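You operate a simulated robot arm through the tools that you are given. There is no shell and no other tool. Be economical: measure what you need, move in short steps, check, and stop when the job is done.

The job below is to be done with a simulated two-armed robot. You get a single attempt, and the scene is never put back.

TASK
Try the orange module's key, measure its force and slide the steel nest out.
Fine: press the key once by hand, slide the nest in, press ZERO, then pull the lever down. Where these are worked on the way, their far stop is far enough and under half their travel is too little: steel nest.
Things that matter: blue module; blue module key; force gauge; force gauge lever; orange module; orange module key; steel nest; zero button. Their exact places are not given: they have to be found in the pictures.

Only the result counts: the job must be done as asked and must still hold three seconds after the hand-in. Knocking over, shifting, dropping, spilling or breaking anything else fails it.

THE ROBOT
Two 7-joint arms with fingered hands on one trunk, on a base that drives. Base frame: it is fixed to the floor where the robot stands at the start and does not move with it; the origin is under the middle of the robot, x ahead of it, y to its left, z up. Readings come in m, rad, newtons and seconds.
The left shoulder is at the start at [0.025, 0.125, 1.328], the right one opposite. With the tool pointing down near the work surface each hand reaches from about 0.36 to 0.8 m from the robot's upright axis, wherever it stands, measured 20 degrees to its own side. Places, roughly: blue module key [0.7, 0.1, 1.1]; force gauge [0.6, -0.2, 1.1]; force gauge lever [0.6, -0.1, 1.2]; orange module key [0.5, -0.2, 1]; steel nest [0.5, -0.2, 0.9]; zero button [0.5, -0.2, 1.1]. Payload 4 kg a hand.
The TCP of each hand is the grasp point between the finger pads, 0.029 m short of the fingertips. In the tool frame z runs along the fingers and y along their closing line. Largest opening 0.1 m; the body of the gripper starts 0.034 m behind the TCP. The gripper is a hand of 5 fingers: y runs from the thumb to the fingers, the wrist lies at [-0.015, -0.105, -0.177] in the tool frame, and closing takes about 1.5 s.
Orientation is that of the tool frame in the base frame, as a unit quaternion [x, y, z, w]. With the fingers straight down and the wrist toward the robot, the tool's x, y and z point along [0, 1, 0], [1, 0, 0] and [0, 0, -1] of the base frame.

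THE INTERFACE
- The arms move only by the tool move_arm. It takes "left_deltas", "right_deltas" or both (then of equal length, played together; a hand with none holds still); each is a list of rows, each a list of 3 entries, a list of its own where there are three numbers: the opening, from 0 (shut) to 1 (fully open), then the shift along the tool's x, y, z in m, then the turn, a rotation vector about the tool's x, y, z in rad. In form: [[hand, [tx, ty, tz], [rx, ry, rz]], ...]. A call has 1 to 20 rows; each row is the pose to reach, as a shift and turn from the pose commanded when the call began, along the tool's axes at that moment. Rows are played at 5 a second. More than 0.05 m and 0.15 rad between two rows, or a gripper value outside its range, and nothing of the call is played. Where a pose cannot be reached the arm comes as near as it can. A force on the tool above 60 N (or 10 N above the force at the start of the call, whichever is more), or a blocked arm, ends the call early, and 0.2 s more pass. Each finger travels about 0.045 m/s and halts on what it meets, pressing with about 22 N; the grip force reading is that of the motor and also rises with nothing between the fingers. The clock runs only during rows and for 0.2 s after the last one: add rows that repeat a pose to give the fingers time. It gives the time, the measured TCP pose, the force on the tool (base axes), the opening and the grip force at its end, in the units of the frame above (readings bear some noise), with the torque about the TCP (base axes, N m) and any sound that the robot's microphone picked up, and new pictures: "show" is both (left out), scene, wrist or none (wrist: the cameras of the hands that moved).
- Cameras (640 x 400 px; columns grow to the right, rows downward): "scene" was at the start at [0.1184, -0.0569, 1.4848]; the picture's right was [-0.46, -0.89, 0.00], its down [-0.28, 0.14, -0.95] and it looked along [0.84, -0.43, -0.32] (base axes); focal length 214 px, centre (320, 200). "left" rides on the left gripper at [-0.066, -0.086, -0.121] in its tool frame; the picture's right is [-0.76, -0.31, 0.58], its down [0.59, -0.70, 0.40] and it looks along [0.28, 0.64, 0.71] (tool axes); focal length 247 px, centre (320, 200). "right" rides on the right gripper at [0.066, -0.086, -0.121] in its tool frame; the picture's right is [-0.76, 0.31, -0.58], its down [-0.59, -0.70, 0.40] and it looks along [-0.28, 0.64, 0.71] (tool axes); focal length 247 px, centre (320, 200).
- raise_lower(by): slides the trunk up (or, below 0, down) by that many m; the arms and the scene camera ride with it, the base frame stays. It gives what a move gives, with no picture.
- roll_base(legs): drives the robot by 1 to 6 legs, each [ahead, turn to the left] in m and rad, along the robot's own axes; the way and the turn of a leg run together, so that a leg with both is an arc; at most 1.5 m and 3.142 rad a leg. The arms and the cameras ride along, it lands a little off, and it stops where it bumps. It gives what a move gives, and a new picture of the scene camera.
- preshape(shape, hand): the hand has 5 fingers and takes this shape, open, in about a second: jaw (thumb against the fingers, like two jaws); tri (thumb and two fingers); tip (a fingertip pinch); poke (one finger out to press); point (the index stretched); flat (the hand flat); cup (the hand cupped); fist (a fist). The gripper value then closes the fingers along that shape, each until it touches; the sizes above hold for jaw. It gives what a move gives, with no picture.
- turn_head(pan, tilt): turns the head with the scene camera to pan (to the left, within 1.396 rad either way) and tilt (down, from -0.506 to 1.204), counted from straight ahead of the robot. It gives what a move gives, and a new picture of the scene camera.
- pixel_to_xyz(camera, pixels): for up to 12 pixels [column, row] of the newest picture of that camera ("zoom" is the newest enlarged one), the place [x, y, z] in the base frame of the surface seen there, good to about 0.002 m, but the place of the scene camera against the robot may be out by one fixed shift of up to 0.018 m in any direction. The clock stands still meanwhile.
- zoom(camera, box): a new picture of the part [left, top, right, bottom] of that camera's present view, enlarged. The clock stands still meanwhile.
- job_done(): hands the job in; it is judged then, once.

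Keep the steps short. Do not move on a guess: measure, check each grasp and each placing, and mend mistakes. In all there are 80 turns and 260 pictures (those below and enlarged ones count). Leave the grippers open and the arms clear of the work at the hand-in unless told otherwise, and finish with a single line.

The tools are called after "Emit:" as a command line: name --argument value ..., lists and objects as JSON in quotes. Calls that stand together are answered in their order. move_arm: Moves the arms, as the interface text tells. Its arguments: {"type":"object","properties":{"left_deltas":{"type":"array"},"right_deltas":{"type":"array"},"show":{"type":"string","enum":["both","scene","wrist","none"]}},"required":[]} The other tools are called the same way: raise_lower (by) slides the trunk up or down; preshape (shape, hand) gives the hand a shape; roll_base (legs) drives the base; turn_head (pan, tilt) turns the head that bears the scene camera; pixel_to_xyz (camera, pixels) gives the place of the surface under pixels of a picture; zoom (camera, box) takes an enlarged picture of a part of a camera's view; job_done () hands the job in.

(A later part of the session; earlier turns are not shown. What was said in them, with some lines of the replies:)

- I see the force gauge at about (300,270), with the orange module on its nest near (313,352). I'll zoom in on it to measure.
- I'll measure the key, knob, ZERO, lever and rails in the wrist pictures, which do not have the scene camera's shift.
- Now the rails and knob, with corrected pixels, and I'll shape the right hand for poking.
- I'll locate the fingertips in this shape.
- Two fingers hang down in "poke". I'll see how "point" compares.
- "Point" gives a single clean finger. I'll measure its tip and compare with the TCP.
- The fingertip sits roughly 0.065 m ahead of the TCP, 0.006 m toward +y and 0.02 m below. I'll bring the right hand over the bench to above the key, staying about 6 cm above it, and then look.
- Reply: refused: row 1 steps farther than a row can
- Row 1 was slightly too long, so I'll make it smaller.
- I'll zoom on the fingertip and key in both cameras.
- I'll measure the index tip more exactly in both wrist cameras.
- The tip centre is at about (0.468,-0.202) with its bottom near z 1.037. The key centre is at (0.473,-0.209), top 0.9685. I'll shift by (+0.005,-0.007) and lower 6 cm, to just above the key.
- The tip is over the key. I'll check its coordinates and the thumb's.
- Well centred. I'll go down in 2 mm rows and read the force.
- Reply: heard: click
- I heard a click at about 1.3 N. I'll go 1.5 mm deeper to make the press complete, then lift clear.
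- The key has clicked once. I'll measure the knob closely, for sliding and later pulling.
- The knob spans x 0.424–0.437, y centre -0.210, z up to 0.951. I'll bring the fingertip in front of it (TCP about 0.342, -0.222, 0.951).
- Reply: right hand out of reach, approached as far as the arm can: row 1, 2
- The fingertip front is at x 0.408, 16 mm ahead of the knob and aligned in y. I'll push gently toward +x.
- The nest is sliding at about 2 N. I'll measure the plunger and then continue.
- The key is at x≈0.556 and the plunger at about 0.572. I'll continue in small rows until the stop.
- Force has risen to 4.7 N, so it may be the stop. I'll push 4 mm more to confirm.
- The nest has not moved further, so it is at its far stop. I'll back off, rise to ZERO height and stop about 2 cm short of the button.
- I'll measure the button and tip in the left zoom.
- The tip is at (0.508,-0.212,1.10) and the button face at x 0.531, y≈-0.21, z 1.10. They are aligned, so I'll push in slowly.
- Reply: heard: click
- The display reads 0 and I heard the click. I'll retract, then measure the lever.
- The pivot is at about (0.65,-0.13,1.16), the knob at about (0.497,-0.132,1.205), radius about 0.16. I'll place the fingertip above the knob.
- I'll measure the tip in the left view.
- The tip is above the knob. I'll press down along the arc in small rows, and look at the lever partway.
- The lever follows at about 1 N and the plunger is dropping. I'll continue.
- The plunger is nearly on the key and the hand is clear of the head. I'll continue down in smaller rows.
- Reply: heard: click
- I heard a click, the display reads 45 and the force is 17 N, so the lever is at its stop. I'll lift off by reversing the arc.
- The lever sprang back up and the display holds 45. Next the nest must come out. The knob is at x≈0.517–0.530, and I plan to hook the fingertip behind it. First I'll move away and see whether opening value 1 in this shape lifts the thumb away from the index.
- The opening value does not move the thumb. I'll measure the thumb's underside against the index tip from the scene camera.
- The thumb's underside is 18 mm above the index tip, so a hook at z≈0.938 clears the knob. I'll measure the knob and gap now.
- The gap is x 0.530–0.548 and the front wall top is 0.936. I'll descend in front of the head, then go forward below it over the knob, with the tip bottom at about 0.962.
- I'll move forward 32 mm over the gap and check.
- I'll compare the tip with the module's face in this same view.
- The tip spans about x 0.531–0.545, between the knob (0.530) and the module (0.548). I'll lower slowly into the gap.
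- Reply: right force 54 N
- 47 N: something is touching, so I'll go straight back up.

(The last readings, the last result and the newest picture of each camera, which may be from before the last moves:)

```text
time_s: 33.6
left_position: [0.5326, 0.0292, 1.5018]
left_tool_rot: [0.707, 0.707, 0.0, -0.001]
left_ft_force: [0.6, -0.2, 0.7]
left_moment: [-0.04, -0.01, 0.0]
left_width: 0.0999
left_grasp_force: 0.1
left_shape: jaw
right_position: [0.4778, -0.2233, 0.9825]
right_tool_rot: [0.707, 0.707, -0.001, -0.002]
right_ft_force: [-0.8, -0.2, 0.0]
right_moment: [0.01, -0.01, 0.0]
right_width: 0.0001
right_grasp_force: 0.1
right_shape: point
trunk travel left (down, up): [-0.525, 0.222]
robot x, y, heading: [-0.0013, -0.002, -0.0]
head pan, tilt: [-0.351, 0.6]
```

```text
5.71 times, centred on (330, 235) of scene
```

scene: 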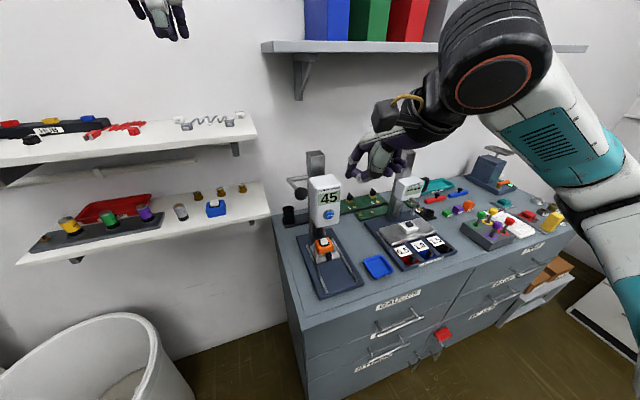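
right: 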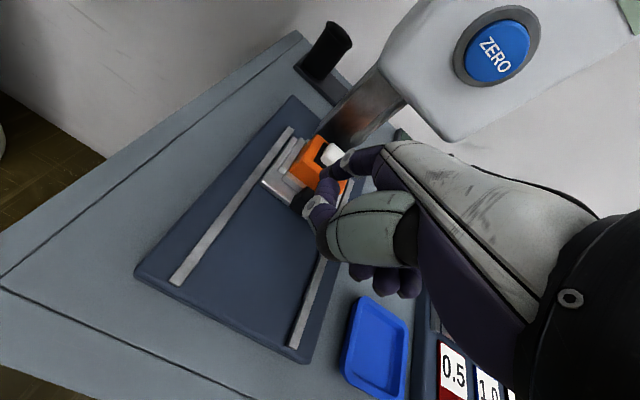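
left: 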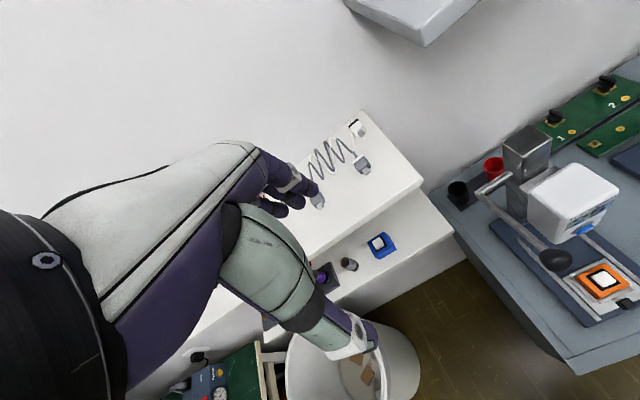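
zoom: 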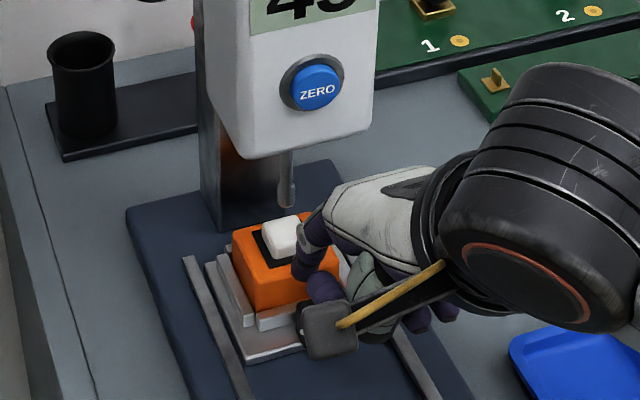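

Nothing moved. The index bent forward, so the 18 mm gap is too tight to drop into cleanly. Instead I'll press the fingertip lightly on the knob's rear top edge (TCP about 8 mm further back) and drag. First I'll descend to a light contact.

Emit:
move_arm --right_deltas '[[0, [0, -0.008, 0], [0, 0, 0]], [0, [0, -0.008, 0.006], [0, 0, 0]], [0, [0, -0.008, 0.01], [0, 0, 0]], [0, [0, -0.008, 0.013], [0, 0, 0]], [0, [0, -0.008, 0.014], [0, 0, 0]]]' --show "none"

Emit:
zoom --camera "right" --box '[270, 120, 370, 220]'

Emit:
zoom --camera "scene" --box '[305, 220, 355, 260]'

```text
time_s: 34.8
left_position: [0.5316, 0.0292, 1.5009]
left_tool_rot: [0.707, 0.707, 0.001, 0.0]
left_ft_force: [-0.1, 0.1, -0.1]
left_moment: [0.02, 0.0, 0.01]
left_width: 0.0999
left_grasp_force: 0.1
left_shape: jaw
right_position: [0.4707, -0.2234, 0.9691]
right_tool_rot: [0.707, 0.707, 0.001, 0.001]
right_ft_force: [-0.3, -0.9, 2.9]
right_moment: [0.0, -0.13, 0.0]
right_width: 0.0
right_grasp_force: 0.1
right_shape: point
trunk travel left (down, up): [-0.525, 0.222]
robot x, y, heading: [0.0003, 0.0022, -0.002]
head pan, tilt: [-0.351, 0.6]
```

```text
4.00 times, centred on (320, 170) of right
```

zoom: 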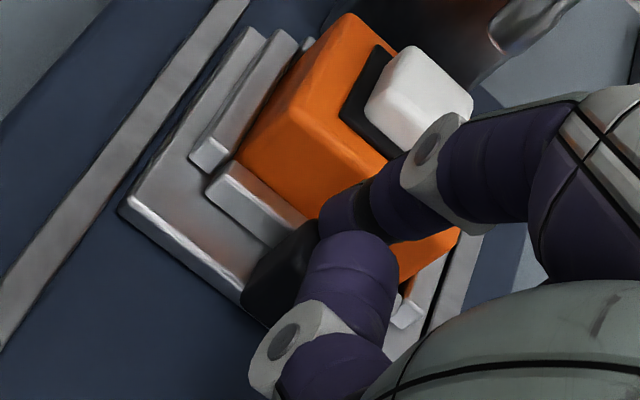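

```text
10.00 times, centred on (330, 240) of scene
```

zoom: 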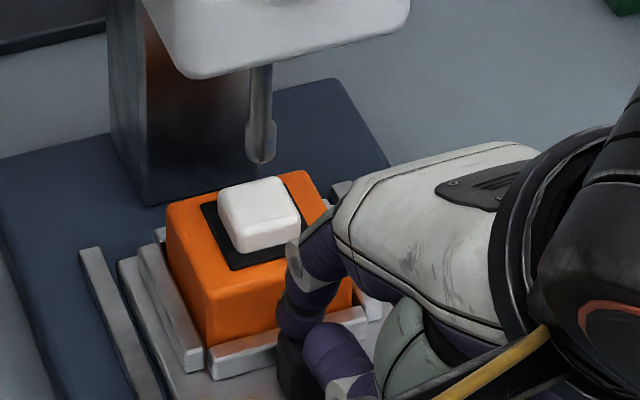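

Contact is 2.9 N on the knob top. I'll add 1 mm of pressure and drag back 3 cm.

Emit:
move_arm --right_deltas '[[0, [0, 0, 0.001], [0, 0, 0]], [0, [0, -0.005, 0.001], [0, 0, 0]], [0, [0, -0.012, 0.001], [0, 0, 0]], [0, [0, -0.02, 0.001], [0, 0, 0]], [0, [0, -0.03, 0.001], [0, 0, 0]]]' --show "none"

Emit:
zoom --camera "scene" --box '[290, 210, 370, 270]'

Emit:
zoom --camera "right" --box '[270, 120, 370, 220]'

```text
time_s: 36.0
left_position: [0.5327, 0.03, 1.5]
left_tool_rot: [0.707, 0.707, 0.0, 0.0]
left_ft_force: [0.0, 0.5, -0.3]
left_moment: [0.01, 0.0, 0.02]
left_width: 0.0997
left_grasp_force: 0.0
left_shape: jaw
right_position: [0.4396, -0.2239, 0.9676]
right_tool_rot: [0.707, 0.707, 0.0, 0.001]
right_ft_force: [-0.2, 0.5, 2.5]
right_moment: [0.05, -0.19, -0.01]
right_width: 0.0
right_grasp_force: 0.0
right_shape: point
trunk travel left (down, up): [-0.525, 0.222]
robot x, y, heading: [-0.0014, -0.0019, -0.001]
head pan, tilt: [-0.351, 0.6]
```

```text
6.67 times, centred on (330, 240) of scene
```

zoom: 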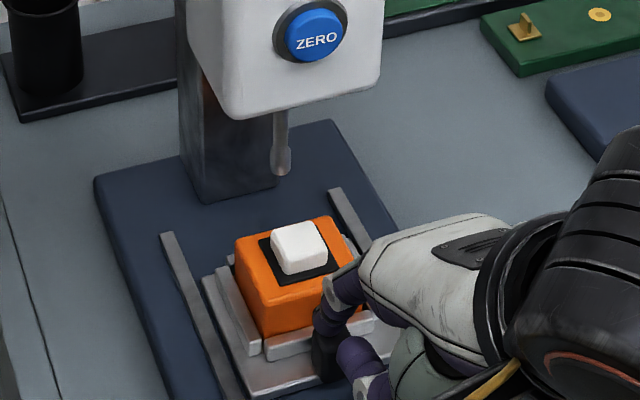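

```text
4.00 times, centred on (320, 170) of right
```

zoom: 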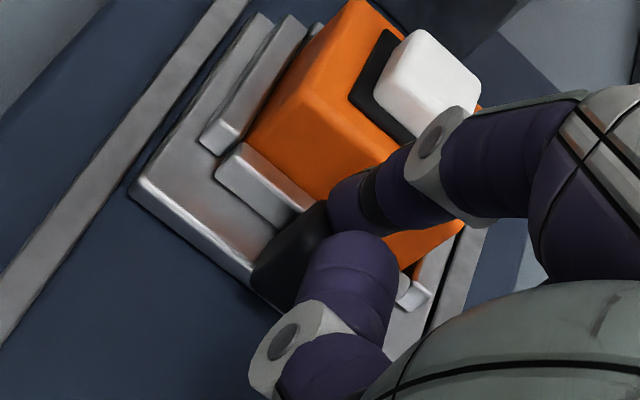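

The nest is following. I'll continue dragging.

Emit:
move_arm --right_deltas '[[0, [0, -0.01, 0], [0, 0, 0]], [0, [0, -0.02, 0], [0, 0, 0]], [0, [0, -0.03, 0], [0, 0, 0]], [0, [0, -0.04, 0], [0, 0, 0]], [0, [0, -0.05, 0], [0, 0, 0]], [0, [0, -0.055, 0], [0, 0, 0]]]' --show "none"

Emit:
zoom --camera "scene" --box '[290, 220, 390, 300]'

Emit:
zoom --camera "right" --box '[270, 120, 370, 220]'

```text
time_s: 37.4
left_position: [0.5325, 0.0293, 1.5003]
left_tool_rot: [0.708, 0.706, 0.0, 0.0]
left_ft_force: [0.3, 0.4, 0.3]
left_moment: [-0.01, 0.02, 0.0]
left_width: 0.0999
left_grasp_force: 0.0
left_shape: jaw
right_position: [0.3839, -0.2236, 0.9698]
right_tool_rot: [0.707, 0.707, 0.0, 0.0]
right_ft_force: [0.5, 0.4, 1.6]
right_moment: [0.03, -0.06, 0.0]
right_width: 0.0
right_grasp_force: 0.0
right_shape: point
trunk travel left (down, up): [-0.525, 0.222]
robot x, y, heading: [0.0012, 0.0019, -0.003]
head pan, tilt: [-0.351, 0.6]
```

```text
5.00 times, centred on (340, 260) of scene
```

zoom: 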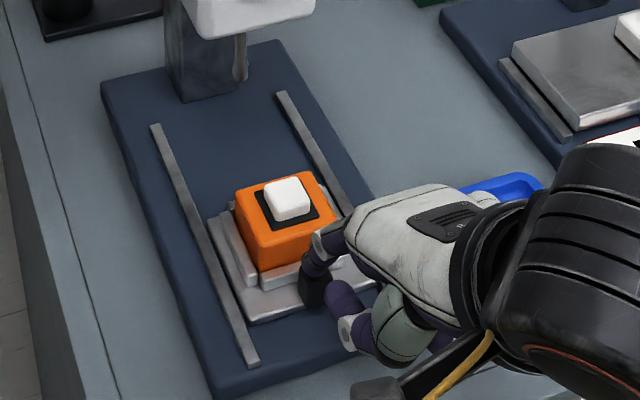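

```text
4.00 times, centred on (320, 170) of right
```

zoom: 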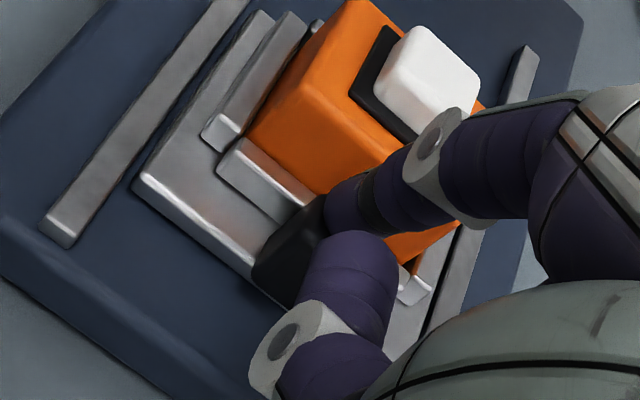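

I'll drag another 15 mm to reach the near stop.

Emit:
move_arm --right_deltas '[[0, [0, -0.004, 0.0005], [0, 0, 0]], [0, [0, -0.008, 0.0005], [0, 0, 0]], [0, [0, -0.012, 0.0005], [0, 0, 0]], [0, [0, -0.016, 0.0005], [0, 0, 0]]]' --show "none"

Emit:
zoom --camera "scene" --box '[290, 220, 390, 300]'

Emit:
zoom --camera "right" --box '[270, 120, 370, 220]'

```text
time_s: 38.4
left_position: [0.5322, 0.0295, 1.5001]
left_tool_rot: [0.707, 0.707, 0.0, 0.001]
left_ft_force: [0.5, 0.5, 0.1]
left_moment: [-0.01, -0.01, 0.0]
left_width: 0.0997
left_grasp_force: 0.1
left_shape: jaw
right_position: [0.3696, -0.2235, 0.9682]
right_tool_rot: [0.707, 0.707, -0.001, 0.0]
right_ft_force: [0.9, 0.5, 3.7]
right_moment: [0.03, -0.25, -0.03]
right_width: 0.0
right_grasp_force: 0.1
right_shape: point
trunk travel left (down, up): [-0.525, 0.222]
robot x, y, heading: [-0.001, -0.0016, 0.003]
head pan, tilt: [-0.351, 0.6]
```

```text
5.00 times, centred on (340, 260) of scene
```

zoom: 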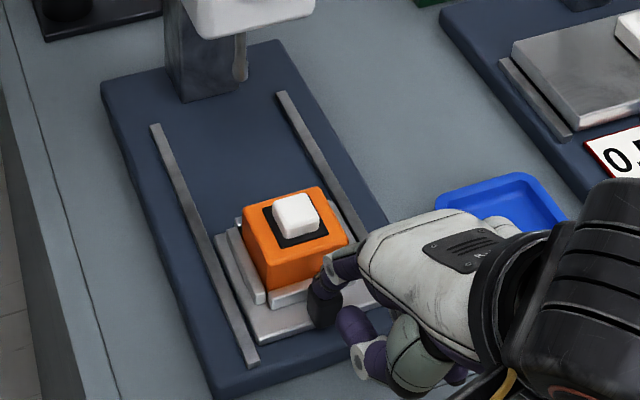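

```text
4.00 times, centred on (320, 170) of right
```

zoom: 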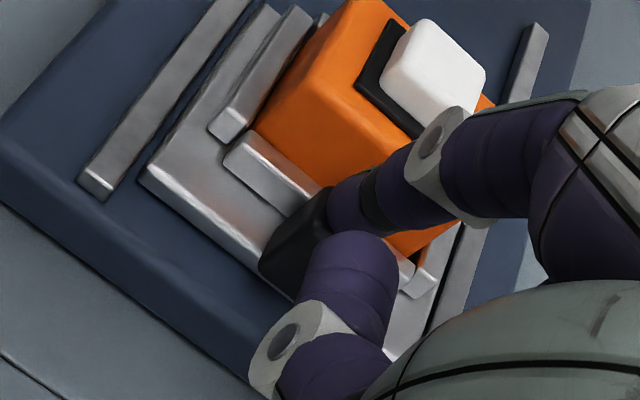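

It is nearly at its starting position (key now at scene pixel (335,263), originally (336,264)). I'll drag 8 mm more to be sure of the stop.

Emit:
move_arm --right_deltas '[[0, [0, -0.004, 0], [0, 0, 0]], [0, [0, -0.008, 0], [0, 0, 0]], [0, [0, -0.008, 0], [0, 0, 0]]]' --show "none"

Emit:
zoom --camera "scene" --box '[290, 220, 390, 300]'

Emit:
pixel_to_xyz --camera "zoom" --pixels '[[297, 213], [275, 255], [255, 360]]'

```text
time_s: 39.2
left_position: [0.5326, 0.0297, 1.5013]
left_tool_rot: [0.707, 0.707, 0.0, 0.0]
left_ft_force: [-0.4, 0.0, 0.8]
left_moment: [0.02, 0.0, 0.01]
left_width: 0.0999
left_grasp_force: 0.1
left_shape: jaw
right_position: [0.3619, -0.2231, 0.9672]
right_tool_rot: [0.707, 0.707, 0.0, 0.0]
right_ft_force: [3.0, 0.5, 2.6]
right_moment: [0.03, -0.22, -0.04]
right_width: 0.0001
right_grasp_force: 0.0
right_shape: point
trunk travel left (down, up): [-0.525, 0.222]
robot x, y, heading: [-0.0004, 0.0003, -0.003]
head pan, tilt: [-0.351, 0.6]
```

```text
5.00 times, centred on (340, 260) of scene
```

zoom: 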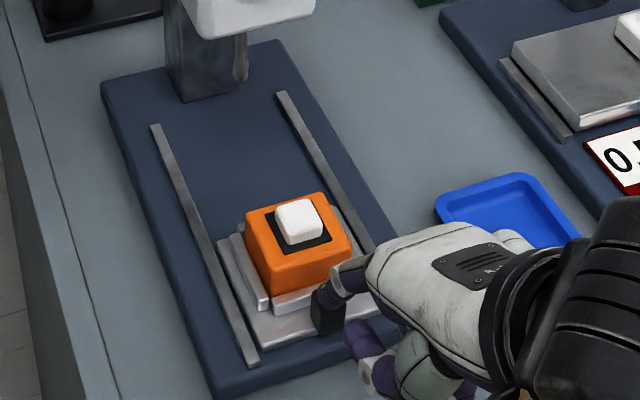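

```text
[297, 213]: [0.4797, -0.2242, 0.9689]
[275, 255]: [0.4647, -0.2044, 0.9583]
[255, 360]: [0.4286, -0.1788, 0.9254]
```

The key is back at pixel (336,264) and the drag resistance rose to 3 N, so the nest is at its out stop. I'll lift off and withdraw.

Emit:
move_arm --right_deltas '[[0, [0, 0, -0.02], [0, 0, 0]], [0, [0, 0.01, -0.06], [0, 0, 0]], [0, [0, 0.015, -0.1], [0, 0, 0]], [0, [-0.02, 0.015, -0.14], [0, 0, 0]], [0, [-0.04, 0.02, -0.18], [0, 0, 0]], [0, [-0.065, 0.02, -0.22], [0, 0, 0]], [0, [-0.09, 0.02, -0.26], [0, 0, 0]], [0, [-0.115, 0.02, -0.3], [0, 0, 0]], [0, [-0.14, 0.02, -0.34], [0, 0, 0]], [0, [-0.165, 0.02, -0.38], [0, 0, 0]], [0, [-0.19, 0.02, -0.42], [0, 0, 0]], [0, [-0.215, 0.02, -0.46], [0, 0, 0]], [0, [-0.215, 0.02, -0.46], [0, 0, 0]]]' --show "none"

Emit:
preshape --hand "right" --shape "jaw"

Emit:
zoom --camera "scene" --box '[260, 130, 460, 300]'

Emit:
zoom --camera "left" --box '[540, 210, 640, 330]'

```text
time_s: 42.0
left_position: [0.5331, 0.0292, 1.5015]
left_tool_rot: [0.706, 0.708, 0.0, 0.0]
left_ft_force: [-0.2, 0.3, -0.2]
left_moment: [0.02, -0.01, -0.01]
left_width: 0.0997
left_grasp_force: 0.1
left_shape: jaw
right_position: [0.3809, -0.4393, 1.4285]
right_tool_rot: [0.706, 0.708, 0.0, 0.0]
right_ft_force: [0.0, -0.1, 0.2]
right_moment: [0.0, -0.01, 0.01]
right_width: 0.0
right_grasp_force: 0.0
right_shape: point
right hand out of reach, approached as far as the arm can: row 4
trunk travel left (down, up): [-0.525, 0.222]
robot x, y, heading: [0.003, -0.0022, -0.002]
head pan, tilt: [-0.351, 0.6]
```

```text
time_s: 42.9
left_position: [0.5335, 0.0296, 1.5016]
left_tool_rot: [0.707, 0.708, 0.0, 0.0]
left_ft_force: [0.6, 0.2, 0.0]
left_moment: [-0.01, 0.0, 0.01]
left_width: 0.0997
left_grasp_force: 0.2
left_shape: jaw
right_position: [0.3819, -0.4398, 1.4264]
right_tool_rot: [0.707, 0.707, 0.001, 0.0]
right_ft_force: [-0.3, 0.4, -0.6]
right_moment: [0.01, 0.0, 0.03]
right_width: 0.0998
right_grasp_force: 0.0
right_shape: jaw
trunk travel left (down, up): [-0.525, 0.222]
robot x, y, heading: [-0.0035, -0.0001, 0.002]
head pan, tilt: [-0.351, 0.6]
```

```text
2.35 times, centred on (360, 215) of scene
```

zoom: 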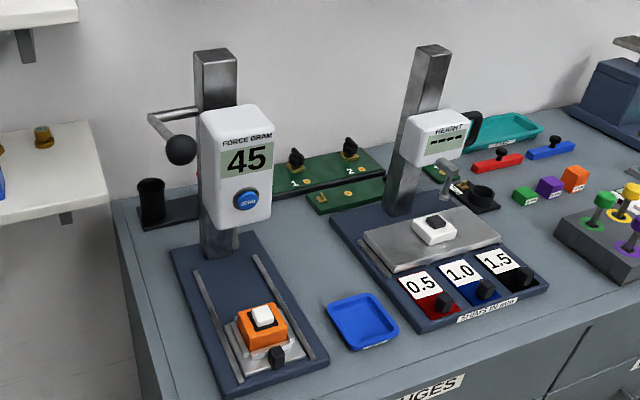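

```text
3.33 times, centred on (590, 270) of left
```

zoom: 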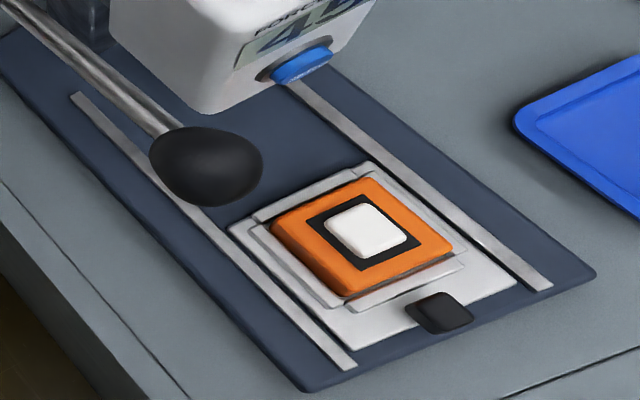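

The nest is back out with its knob at left pixel (626,303), as at the start. The display holds 45, the lever is up, the arms are clear and the hands are open, so I'll hand in.

Emit:
job_done

```text
The job is handed in.
```

I pressed the orange module's key once by hand, measured its force with the gauge zeroed first (the display reads 45), and slid the steel nest back out to its starting position.
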